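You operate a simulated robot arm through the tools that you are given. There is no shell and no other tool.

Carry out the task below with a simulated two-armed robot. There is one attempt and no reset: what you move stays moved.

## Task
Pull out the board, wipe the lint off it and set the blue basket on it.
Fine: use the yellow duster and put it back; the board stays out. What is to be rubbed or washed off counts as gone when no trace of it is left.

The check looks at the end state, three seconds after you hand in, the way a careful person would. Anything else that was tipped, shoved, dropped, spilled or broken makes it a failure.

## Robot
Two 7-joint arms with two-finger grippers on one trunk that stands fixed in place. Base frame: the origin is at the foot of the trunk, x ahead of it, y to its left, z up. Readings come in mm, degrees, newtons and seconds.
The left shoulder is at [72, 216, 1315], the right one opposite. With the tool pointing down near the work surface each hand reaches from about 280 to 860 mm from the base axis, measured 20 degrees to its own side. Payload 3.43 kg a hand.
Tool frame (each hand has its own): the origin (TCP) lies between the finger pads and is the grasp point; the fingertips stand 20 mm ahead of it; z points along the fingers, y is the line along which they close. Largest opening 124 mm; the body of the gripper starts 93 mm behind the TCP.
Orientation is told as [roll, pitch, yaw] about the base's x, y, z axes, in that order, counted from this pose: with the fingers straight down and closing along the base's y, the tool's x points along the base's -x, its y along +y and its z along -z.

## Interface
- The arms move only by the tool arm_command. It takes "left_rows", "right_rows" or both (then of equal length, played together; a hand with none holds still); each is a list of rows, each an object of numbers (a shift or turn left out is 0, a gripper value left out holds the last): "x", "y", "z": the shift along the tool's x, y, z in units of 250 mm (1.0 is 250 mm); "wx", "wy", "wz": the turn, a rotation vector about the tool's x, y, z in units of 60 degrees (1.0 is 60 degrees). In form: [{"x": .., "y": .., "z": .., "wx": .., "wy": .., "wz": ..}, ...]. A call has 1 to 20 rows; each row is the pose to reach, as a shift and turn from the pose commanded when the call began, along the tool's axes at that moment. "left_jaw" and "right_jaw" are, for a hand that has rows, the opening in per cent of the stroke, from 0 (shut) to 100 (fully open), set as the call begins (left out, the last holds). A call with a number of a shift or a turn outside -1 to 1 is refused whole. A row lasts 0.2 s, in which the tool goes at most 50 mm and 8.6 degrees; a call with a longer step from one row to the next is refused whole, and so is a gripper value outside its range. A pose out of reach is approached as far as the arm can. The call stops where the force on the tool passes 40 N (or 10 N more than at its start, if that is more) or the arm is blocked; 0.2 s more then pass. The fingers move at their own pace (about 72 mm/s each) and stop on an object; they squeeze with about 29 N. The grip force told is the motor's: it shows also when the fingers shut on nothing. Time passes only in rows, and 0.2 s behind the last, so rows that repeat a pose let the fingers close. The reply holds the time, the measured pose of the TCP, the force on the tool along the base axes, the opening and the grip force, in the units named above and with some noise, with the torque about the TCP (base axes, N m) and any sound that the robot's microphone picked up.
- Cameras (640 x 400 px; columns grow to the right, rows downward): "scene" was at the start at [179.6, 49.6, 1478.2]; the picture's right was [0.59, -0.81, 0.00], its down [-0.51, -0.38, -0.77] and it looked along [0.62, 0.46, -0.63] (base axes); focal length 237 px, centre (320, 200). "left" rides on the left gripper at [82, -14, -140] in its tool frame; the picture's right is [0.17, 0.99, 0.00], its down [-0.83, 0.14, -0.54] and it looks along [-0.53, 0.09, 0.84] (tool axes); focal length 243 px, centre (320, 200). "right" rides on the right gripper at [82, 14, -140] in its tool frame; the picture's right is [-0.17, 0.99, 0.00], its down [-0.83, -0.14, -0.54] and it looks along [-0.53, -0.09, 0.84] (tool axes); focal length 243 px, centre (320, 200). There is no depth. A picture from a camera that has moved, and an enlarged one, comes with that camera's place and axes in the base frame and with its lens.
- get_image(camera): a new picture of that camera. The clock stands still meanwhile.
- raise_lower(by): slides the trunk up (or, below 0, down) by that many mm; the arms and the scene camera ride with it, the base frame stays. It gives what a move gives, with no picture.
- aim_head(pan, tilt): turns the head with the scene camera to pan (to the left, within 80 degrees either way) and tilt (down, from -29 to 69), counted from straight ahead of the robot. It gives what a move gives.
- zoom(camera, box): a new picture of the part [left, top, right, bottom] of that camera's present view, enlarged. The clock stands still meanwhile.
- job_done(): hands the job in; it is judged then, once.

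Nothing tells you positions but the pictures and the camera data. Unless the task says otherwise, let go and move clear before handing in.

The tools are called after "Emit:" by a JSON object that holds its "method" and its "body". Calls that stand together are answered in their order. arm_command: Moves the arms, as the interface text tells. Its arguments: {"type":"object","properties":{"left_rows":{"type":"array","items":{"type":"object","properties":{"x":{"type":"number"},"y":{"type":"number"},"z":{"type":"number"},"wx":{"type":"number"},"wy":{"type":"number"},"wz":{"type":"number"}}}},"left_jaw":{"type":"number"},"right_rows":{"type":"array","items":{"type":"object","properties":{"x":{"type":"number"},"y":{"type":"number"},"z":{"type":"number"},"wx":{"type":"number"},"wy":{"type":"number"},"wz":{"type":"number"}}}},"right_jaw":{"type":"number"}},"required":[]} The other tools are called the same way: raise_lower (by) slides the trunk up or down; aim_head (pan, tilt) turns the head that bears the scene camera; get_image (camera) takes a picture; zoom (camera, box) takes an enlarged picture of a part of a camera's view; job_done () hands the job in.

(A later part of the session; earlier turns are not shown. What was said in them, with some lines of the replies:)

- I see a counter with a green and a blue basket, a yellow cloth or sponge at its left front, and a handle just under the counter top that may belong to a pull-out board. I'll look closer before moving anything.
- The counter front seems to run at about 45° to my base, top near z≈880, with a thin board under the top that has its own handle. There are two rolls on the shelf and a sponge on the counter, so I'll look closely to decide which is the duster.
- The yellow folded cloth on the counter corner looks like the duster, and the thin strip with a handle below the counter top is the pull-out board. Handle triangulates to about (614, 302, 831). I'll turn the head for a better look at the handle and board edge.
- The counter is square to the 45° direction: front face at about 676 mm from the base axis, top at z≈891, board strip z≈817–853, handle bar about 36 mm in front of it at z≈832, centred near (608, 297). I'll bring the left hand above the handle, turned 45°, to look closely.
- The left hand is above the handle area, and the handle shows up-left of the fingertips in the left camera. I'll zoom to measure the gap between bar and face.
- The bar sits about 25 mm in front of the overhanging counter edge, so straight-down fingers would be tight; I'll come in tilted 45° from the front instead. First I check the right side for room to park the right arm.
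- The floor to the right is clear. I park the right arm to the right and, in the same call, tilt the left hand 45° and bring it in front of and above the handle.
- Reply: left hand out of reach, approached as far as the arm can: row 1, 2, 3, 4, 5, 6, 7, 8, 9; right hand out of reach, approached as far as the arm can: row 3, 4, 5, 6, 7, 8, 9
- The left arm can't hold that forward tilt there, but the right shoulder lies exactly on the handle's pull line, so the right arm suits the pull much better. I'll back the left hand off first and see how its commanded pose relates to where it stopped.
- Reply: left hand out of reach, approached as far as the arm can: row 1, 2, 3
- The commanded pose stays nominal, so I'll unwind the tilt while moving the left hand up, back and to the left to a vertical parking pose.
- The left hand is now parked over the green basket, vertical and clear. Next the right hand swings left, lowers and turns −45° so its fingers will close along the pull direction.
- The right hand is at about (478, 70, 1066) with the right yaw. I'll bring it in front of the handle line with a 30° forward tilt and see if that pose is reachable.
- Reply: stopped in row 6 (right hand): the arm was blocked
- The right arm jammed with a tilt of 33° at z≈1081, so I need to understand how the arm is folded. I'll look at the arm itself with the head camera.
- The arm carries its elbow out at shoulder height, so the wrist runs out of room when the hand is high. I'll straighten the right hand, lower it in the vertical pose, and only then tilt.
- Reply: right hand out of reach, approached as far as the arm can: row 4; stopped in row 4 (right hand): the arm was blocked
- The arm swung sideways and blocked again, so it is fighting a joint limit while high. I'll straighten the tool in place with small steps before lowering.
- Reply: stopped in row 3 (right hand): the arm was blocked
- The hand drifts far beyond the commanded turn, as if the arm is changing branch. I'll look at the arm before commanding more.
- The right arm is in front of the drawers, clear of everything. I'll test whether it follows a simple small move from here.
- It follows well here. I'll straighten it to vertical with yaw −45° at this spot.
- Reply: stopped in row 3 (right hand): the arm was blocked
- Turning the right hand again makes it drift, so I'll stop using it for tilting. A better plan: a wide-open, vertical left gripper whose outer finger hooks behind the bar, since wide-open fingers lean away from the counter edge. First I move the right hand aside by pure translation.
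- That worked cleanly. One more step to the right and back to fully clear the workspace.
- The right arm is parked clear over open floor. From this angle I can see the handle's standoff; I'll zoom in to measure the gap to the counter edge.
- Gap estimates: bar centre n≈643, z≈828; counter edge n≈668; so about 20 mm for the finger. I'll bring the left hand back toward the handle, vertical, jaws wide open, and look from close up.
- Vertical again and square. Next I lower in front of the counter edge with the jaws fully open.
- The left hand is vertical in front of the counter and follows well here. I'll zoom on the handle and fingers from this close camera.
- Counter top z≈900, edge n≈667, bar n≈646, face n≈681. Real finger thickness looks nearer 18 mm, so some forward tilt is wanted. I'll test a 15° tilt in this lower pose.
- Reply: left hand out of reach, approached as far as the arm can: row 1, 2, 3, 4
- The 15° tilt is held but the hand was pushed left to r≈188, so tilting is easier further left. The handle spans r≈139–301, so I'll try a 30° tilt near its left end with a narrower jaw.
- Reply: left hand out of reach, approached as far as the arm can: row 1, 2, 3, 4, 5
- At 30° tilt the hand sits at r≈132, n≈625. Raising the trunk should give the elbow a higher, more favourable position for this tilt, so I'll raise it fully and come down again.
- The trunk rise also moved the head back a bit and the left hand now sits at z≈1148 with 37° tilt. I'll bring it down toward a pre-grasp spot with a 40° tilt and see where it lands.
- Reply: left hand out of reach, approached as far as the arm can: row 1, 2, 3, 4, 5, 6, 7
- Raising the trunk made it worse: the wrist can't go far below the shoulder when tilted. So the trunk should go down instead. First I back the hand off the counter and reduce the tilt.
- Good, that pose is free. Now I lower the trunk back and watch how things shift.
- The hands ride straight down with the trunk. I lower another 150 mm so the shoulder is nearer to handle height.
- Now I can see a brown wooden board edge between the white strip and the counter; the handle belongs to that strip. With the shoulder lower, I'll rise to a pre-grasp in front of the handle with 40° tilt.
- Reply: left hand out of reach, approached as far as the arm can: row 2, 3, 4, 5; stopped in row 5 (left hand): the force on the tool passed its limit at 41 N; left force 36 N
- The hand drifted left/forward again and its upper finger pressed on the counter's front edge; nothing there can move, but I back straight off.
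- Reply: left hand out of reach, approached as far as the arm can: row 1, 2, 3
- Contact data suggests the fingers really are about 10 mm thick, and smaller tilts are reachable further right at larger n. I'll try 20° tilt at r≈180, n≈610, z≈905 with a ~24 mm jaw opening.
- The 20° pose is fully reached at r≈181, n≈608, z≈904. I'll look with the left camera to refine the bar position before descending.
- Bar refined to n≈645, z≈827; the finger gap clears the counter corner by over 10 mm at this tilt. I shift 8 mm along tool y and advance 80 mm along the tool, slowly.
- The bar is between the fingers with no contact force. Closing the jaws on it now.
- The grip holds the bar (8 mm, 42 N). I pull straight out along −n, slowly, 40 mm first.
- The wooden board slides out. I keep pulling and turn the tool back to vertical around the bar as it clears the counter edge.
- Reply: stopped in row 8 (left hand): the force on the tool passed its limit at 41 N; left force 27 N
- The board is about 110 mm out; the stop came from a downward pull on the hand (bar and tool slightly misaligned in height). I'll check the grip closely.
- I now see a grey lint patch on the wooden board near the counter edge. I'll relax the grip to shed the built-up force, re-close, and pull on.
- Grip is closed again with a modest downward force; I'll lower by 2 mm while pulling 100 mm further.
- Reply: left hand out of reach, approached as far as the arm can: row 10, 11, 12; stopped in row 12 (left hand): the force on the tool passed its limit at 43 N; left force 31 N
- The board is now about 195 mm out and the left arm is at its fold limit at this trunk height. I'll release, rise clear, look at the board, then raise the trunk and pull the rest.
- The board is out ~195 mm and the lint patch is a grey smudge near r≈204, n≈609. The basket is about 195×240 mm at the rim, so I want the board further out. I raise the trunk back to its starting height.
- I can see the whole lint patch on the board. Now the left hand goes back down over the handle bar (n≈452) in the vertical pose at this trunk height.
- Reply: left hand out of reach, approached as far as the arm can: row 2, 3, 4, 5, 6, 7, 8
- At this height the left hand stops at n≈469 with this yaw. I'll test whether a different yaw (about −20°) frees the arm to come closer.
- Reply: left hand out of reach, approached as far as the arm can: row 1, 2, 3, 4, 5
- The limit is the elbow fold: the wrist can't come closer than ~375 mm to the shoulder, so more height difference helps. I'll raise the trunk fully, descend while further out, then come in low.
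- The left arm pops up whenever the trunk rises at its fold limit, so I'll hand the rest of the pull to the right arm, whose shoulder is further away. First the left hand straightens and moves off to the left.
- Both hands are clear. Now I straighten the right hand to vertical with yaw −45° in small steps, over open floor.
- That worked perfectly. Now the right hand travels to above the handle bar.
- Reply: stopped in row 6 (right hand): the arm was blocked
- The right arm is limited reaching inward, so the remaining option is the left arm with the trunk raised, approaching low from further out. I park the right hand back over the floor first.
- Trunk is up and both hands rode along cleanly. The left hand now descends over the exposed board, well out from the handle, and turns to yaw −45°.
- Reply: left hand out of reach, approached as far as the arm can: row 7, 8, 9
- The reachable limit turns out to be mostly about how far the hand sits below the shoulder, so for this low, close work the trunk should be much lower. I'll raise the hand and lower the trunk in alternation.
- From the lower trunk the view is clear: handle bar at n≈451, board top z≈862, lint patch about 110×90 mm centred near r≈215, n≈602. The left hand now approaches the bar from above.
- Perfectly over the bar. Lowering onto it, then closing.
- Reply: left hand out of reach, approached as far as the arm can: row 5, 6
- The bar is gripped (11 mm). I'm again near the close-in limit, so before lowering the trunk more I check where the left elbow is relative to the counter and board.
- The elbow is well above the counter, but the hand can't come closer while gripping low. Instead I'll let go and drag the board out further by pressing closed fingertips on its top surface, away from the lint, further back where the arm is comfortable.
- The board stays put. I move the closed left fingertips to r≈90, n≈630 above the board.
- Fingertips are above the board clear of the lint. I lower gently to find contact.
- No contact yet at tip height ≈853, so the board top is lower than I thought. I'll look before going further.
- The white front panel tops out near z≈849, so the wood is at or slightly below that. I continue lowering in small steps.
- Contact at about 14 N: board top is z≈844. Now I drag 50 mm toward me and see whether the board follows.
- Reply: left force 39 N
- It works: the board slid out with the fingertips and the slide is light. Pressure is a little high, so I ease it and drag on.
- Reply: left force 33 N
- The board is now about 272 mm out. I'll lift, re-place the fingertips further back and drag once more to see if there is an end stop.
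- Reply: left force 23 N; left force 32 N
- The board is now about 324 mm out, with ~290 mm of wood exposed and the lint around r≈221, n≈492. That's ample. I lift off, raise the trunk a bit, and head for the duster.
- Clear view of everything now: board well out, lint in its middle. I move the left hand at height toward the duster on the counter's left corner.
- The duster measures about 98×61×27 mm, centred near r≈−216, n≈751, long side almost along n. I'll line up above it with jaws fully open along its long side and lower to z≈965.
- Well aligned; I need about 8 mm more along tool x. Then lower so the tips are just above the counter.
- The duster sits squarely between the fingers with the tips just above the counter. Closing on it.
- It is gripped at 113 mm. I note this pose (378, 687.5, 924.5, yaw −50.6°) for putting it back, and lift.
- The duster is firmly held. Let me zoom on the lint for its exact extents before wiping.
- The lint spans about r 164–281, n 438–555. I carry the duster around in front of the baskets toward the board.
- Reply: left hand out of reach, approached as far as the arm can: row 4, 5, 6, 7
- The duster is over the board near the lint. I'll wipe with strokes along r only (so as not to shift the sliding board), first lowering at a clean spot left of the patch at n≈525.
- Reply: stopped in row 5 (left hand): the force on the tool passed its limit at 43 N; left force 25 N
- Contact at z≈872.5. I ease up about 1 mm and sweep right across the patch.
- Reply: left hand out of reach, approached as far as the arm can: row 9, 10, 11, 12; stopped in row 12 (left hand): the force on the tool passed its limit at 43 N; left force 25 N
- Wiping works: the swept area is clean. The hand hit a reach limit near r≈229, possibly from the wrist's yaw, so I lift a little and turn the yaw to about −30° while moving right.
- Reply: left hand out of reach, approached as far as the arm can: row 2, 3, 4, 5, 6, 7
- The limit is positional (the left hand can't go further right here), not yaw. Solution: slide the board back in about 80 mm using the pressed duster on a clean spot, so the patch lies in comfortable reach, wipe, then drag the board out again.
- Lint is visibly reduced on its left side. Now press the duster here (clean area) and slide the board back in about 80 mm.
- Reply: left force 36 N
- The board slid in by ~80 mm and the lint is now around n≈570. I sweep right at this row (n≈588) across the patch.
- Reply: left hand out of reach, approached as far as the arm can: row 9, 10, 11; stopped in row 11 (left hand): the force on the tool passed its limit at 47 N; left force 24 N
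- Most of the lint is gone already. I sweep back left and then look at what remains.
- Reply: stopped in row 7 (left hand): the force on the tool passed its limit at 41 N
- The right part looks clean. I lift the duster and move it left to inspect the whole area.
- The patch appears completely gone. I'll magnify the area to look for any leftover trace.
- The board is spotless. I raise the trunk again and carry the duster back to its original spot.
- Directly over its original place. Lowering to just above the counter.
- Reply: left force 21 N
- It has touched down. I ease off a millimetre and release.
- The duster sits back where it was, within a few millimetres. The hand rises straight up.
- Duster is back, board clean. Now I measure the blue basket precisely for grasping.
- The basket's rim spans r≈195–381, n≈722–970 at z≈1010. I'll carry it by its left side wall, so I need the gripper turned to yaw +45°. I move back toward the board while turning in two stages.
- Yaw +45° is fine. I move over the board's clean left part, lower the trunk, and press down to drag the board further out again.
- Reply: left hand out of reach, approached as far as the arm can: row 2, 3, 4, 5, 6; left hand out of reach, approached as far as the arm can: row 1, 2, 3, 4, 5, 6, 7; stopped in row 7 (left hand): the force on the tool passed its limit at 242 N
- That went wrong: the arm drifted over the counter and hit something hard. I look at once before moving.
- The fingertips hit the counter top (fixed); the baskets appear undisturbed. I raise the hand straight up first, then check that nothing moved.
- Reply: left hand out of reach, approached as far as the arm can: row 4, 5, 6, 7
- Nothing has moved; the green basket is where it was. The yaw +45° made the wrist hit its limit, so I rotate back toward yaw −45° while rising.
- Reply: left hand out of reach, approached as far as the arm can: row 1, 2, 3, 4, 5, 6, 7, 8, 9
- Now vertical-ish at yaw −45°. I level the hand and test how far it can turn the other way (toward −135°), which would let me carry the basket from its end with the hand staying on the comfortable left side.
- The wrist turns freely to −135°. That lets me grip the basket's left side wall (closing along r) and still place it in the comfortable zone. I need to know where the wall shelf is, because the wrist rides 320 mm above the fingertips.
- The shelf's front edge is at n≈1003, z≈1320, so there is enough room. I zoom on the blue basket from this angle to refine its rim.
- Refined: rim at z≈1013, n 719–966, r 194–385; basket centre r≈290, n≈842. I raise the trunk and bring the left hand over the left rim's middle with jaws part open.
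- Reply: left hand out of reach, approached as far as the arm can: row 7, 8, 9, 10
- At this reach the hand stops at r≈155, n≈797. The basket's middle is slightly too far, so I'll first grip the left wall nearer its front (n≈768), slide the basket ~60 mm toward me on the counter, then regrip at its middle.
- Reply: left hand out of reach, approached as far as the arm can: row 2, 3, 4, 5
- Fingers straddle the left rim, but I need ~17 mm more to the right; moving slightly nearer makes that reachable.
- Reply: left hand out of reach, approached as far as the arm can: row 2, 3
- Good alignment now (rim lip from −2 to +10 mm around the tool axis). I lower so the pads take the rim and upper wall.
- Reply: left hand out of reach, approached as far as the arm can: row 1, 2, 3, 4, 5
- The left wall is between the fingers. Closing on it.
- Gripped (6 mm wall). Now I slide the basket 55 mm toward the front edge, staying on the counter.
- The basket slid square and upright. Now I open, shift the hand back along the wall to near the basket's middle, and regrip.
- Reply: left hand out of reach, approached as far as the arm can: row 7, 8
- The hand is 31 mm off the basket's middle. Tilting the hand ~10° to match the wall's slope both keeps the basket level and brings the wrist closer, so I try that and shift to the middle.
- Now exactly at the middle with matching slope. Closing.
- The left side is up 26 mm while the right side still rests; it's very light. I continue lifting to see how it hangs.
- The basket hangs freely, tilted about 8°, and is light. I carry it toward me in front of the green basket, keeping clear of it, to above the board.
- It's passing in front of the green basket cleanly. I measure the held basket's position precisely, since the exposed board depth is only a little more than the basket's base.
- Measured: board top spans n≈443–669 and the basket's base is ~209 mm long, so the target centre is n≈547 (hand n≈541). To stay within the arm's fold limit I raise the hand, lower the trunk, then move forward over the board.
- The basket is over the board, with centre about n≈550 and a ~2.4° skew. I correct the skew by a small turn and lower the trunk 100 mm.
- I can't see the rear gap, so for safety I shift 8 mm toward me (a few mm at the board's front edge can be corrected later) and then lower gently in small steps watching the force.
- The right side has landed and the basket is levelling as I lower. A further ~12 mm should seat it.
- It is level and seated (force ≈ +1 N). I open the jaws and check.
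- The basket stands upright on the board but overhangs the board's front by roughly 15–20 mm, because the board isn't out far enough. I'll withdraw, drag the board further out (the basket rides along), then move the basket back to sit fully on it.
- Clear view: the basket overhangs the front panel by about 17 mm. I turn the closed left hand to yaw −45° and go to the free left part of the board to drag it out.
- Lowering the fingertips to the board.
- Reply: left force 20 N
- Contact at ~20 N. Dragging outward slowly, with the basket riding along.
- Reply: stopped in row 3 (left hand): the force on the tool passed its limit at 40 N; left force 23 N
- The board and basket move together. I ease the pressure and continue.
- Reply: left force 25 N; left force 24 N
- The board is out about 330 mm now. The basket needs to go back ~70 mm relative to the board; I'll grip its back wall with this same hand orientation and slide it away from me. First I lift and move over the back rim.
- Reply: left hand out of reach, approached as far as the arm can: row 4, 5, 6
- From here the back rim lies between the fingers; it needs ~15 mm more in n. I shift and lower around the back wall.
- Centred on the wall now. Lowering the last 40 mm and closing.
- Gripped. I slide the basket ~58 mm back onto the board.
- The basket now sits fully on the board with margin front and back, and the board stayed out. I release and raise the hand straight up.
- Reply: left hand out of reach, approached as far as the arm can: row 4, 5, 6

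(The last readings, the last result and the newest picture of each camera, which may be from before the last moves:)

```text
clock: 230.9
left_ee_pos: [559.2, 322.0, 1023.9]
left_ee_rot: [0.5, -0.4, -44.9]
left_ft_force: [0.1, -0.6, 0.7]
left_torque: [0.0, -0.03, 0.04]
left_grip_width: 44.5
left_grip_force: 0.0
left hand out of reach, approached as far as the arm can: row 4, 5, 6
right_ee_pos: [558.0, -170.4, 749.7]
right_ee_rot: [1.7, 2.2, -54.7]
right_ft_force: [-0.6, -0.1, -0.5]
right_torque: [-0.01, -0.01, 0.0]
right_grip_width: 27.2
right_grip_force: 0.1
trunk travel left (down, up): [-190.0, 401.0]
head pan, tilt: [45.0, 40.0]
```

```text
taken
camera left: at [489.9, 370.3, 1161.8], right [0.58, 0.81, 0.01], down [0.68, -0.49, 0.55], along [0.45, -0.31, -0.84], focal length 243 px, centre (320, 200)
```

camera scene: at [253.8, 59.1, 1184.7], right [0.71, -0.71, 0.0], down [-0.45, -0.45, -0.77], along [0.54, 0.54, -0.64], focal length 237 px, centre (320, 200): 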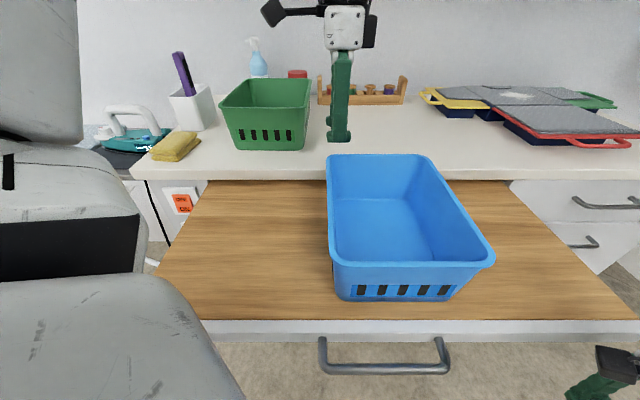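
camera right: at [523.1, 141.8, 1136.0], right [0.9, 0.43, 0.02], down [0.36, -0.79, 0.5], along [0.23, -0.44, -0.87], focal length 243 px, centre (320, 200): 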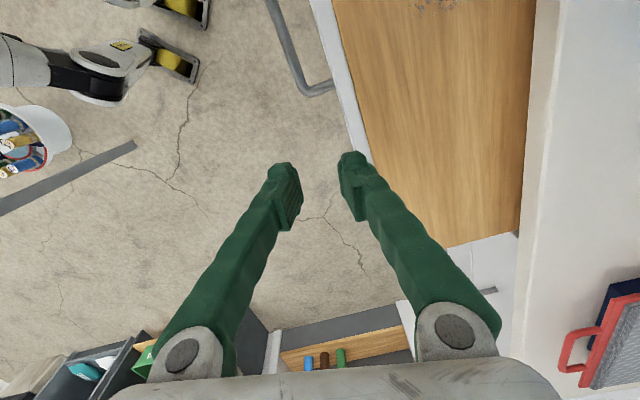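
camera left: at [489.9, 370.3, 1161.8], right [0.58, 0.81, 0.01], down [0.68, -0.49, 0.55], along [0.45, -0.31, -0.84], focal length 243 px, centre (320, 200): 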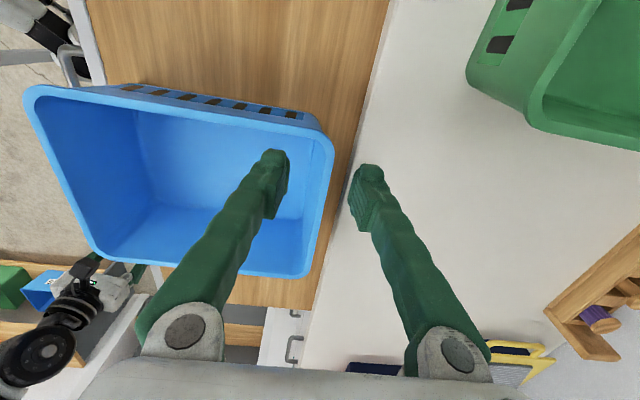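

The hand is clear of the basket. I move it left off the basket, raise the trunk, and park it, then do a final inspection.

Emit:
{"method": "arm_command", "body": {"left_rows": [{"x": 0.1}, {"x": 0.22}, {"x": 0.34}, {"x": 0.46}, {"x": 0.58}, {"x": 0.58}]}}

Emit:
{"method": "raise_lower", "body": {"by": 180}}

Emit:
{"method": "aim_head", "body": {"pan": 45, "tilt": 48}}

Emit:
{"method": "get_image", "body": {"camera": "scene"}}

Emit:
{"method": "get_image", "body": {"camera": "left"}}

```text
clock: 232.3
left_ee_pos: [457.5, 427.5, 1023.1]
left_ee_rot: [0.6, -0.1, -45.0]
left_ft_force: [0.1, -1.1, 1.0]
left_torque: [0.0, 0.01, 0.01]
left_grip_width: 44.6
left_grip_force: 0.0
right_ee_pos: [559.0, -170.6, 749.0]
right_ee_rot: [1.8, 2.2, -54.8]
right_ft_force: [1.3, -0.2, 0.6]
right_torque: [0.02, 0.03, 0.0]
right_grip_width: 27.4
right_grip_force: 0.0
trunk travel left (down, up): [-190.0, 401.0]
head pan, tilt: [45.0, 40.0]
```

```text
clock: 234.3
left_ee_pos: [458.1, 427.2, 1203.5]
left_ee_rot: [0.5, -0.2, -45.1]
left_ft_force: [0.2, 0.7, -0.3]
left_torque: [0.0, 0.07, 0.04]
left_grip_width: 44.5
left_grip_force: 0.0
right_ee_pos: [559.5, -169.1, 929.4]
right_ee_rot: [1.8, 2.2, -54.8]
right_ft_force: [-0.4, 0.1, -0.1]
right_torque: [0.02, 0.0, 0.02]
right_grip_width: 27.2
right_grip_force: 0.0
trunk travel left (down, up): [-370.0, 221.0]
head pan, tilt: [45.0, 40.0]
```

```text
clock: 234.9
left_ee_pos: [456.9, 426.5, 1203.4]
left_ee_rot: [0.4, -0.1, -45.1]
left_ft_force: [0.0, -1.4, -0.9]
left_torque: [0.0, -0.01, 0.02]
left_grip_width: 44.7
left_grip_force: 0.0
right_ee_pos: [557.6, -169.8, 930.4]
right_ee_rot: [1.8, 2.2, -54.8]
right_ft_force: [0.7, 0.7, 0.0]
right_torque: [-0.04, -0.03, 0.0]
right_grip_width: 27.1
right_grip_force: 0.0
trunk travel left (down, up): [-370.0, 221.0]
head pan, tilt: [45.0, 48.0]
```

```text
taken
camera scene: at [196.4, 54.7, 1361.1], right [0.71, -0.71, 0.0], down [-0.53, -0.53, -0.67], along [0.47, 0.47, -0.74], focal length 237 px, centre (320, 200)
```

scene: 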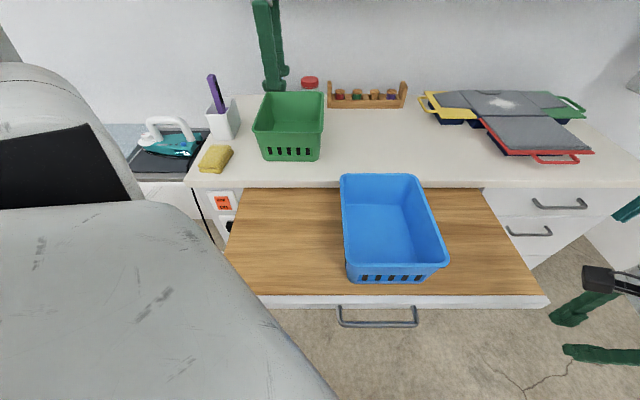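

```text
taken
camera left: at [389.1, 474.3, 1341.5], right [0.58, 0.81, 0.01], down [0.68, -0.49, 0.54], along [0.45, -0.31, -0.84], focal length 243 px, centre (320, 200)
```

left: 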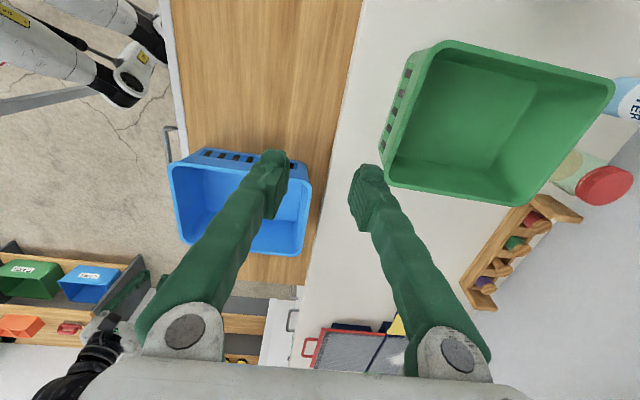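

Everything looks right. I'll verify the green basket and duster against my earlier reference view by matching that trunk height and head angle.

Emit:
{"method": "raise_lower", "body": {"by": -50}}

Emit:
{"method": "aim_head", "body": {"pan": 45, "tilt": 50}}

Emit:
{"method": "zoom", "body": {"camera": "scene", "box": [150, 90, 270, 165]}}

Emit:
{"method": "get_image", "body": {"camera": "scene"}}

Emit:
{"method": "zoom", "body": {"camera": "scene", "box": [200, 160, 560, 320]}}

```text
clock: 235.9
left_ee_pos: [455.7, 426.4, 1154.1]
left_ee_rot: [0.7, -0.2, -44.9]
left_ft_force: [0.0, 0.3, -0.1]
left_torque: [0.03, -0.04, 0.0]
left_grip_width: 44.6
left_grip_force: 0.1
right_ee_pos: [558.4, -170.3, 880.6]
right_ee_rot: [1.9, 2.2, -54.7]
right_ft_force: [0.6, -0.3, 0.4]
right_torque: [-0.02, -0.01, 0.02]
right_grip_width: 27.3
right_grip_force: 0.2
trunk travel left (down, up): [-320.0, 271.0]
head pan, tilt: [45.0, 48.0]
```

```text
clock: 236.5
left_ee_pos: [457.5, 426.9, 1154.0]
left_ee_rot: [0.5, -0.3, -45.0]
left_ft_force: [1.3, 0.2, 0.3]
left_torque: [0.02, -0.04, -0.01]
left_grip_width: 44.4
left_grip_force: 0.1
right_ee_pos: [558.6, -170.0, 881.2]
right_ee_rot: [1.8, 2.3, -54.8]
right_ft_force: [0.4, -0.2, -0.4]
right_torque: [-0.01, -0.01, -0.01]
right_grip_width: 27.1
right_grip_force: 0.1
trunk travel left (down, up): [-320.0, 271.0]
head pan, tilt: [45.0, 50.0]
```

```text
5.33 times, centred on (210, 128) of scene
camera zoom: at [206.8, 53.4, 1309.5], right [0.71, -0.71, 0.0], down [-0.54, -0.54, -0.64], along [0.45, 0.45, -0.77], focal length 1266 px, centre (907, 587)
```

zoom: 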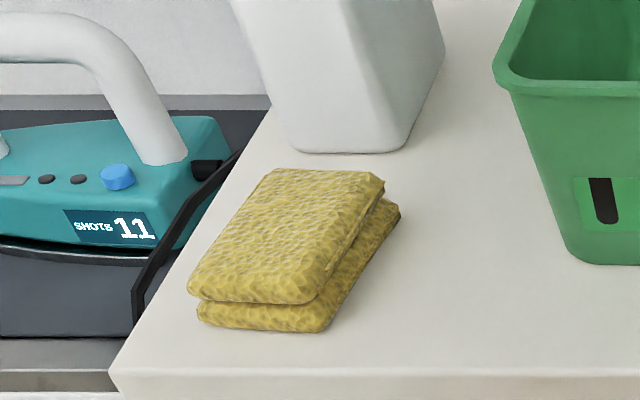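

```text
taken
camera scene: at [206.8, 53.4, 1309.5], right [0.71, -0.71, 0.0], down [-0.54, -0.54, -0.64], along [0.45, 0.45, -0.77], focal length 237 px, centre (320, 200)
```

scene: 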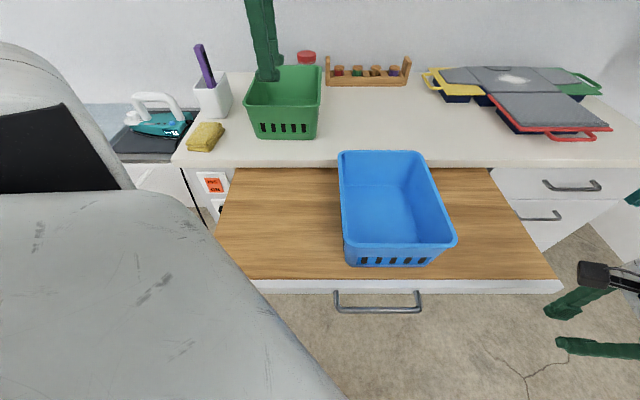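

```text
1.78 times, centred on (380, 240) of scene
camera zoom: at [206.8, 53.4, 1309.5], right [0.71, -0.71, 0.0], down [-0.54, -0.54, -0.64], along [0.45, 0.45, -0.77], focal length 422 px, centre (213, 129)
```

zoom: 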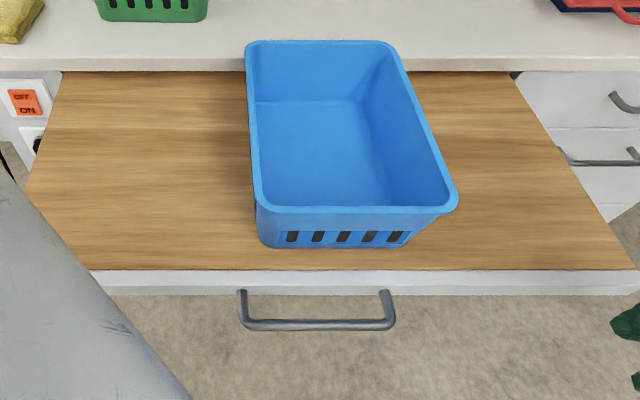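

The view matches the reference: the green basket has not moved, and the duster is back within a few millimetres of its spot. The board is clean and pulled out about 330 mm, and the blue basket stands fully on it. Both hands are empty and clear, so I'm handing in.

Emit:
{"method": "job_done", "body": {}}

```text
The job is handed in.
```

The job is handed in: the board is pulled out about 330 mm and stays out. I wiped off the lint with the yellow duster, and no trace showed in the enlarged pictures. The blue basket stands upright on the board with room to spare at the front and back.

- **Duster:** it is back on the counter corner, within a few millimetres of where it was.
- **Board:** I slid it back in about 80 mm partway through so I could reach the lint, then pulled it out again.
- **Counter bump:** while I was repositioning, the left fingertips hit the counter top hard, at 242 N. A before-and-after comparison shows the green basket did not move, and I saw nothing else disturbed.
- **Yellow basket:** I did not look again at the yellow basket in the open space under the counter; I never touched it.

Both hands are empty and clear.
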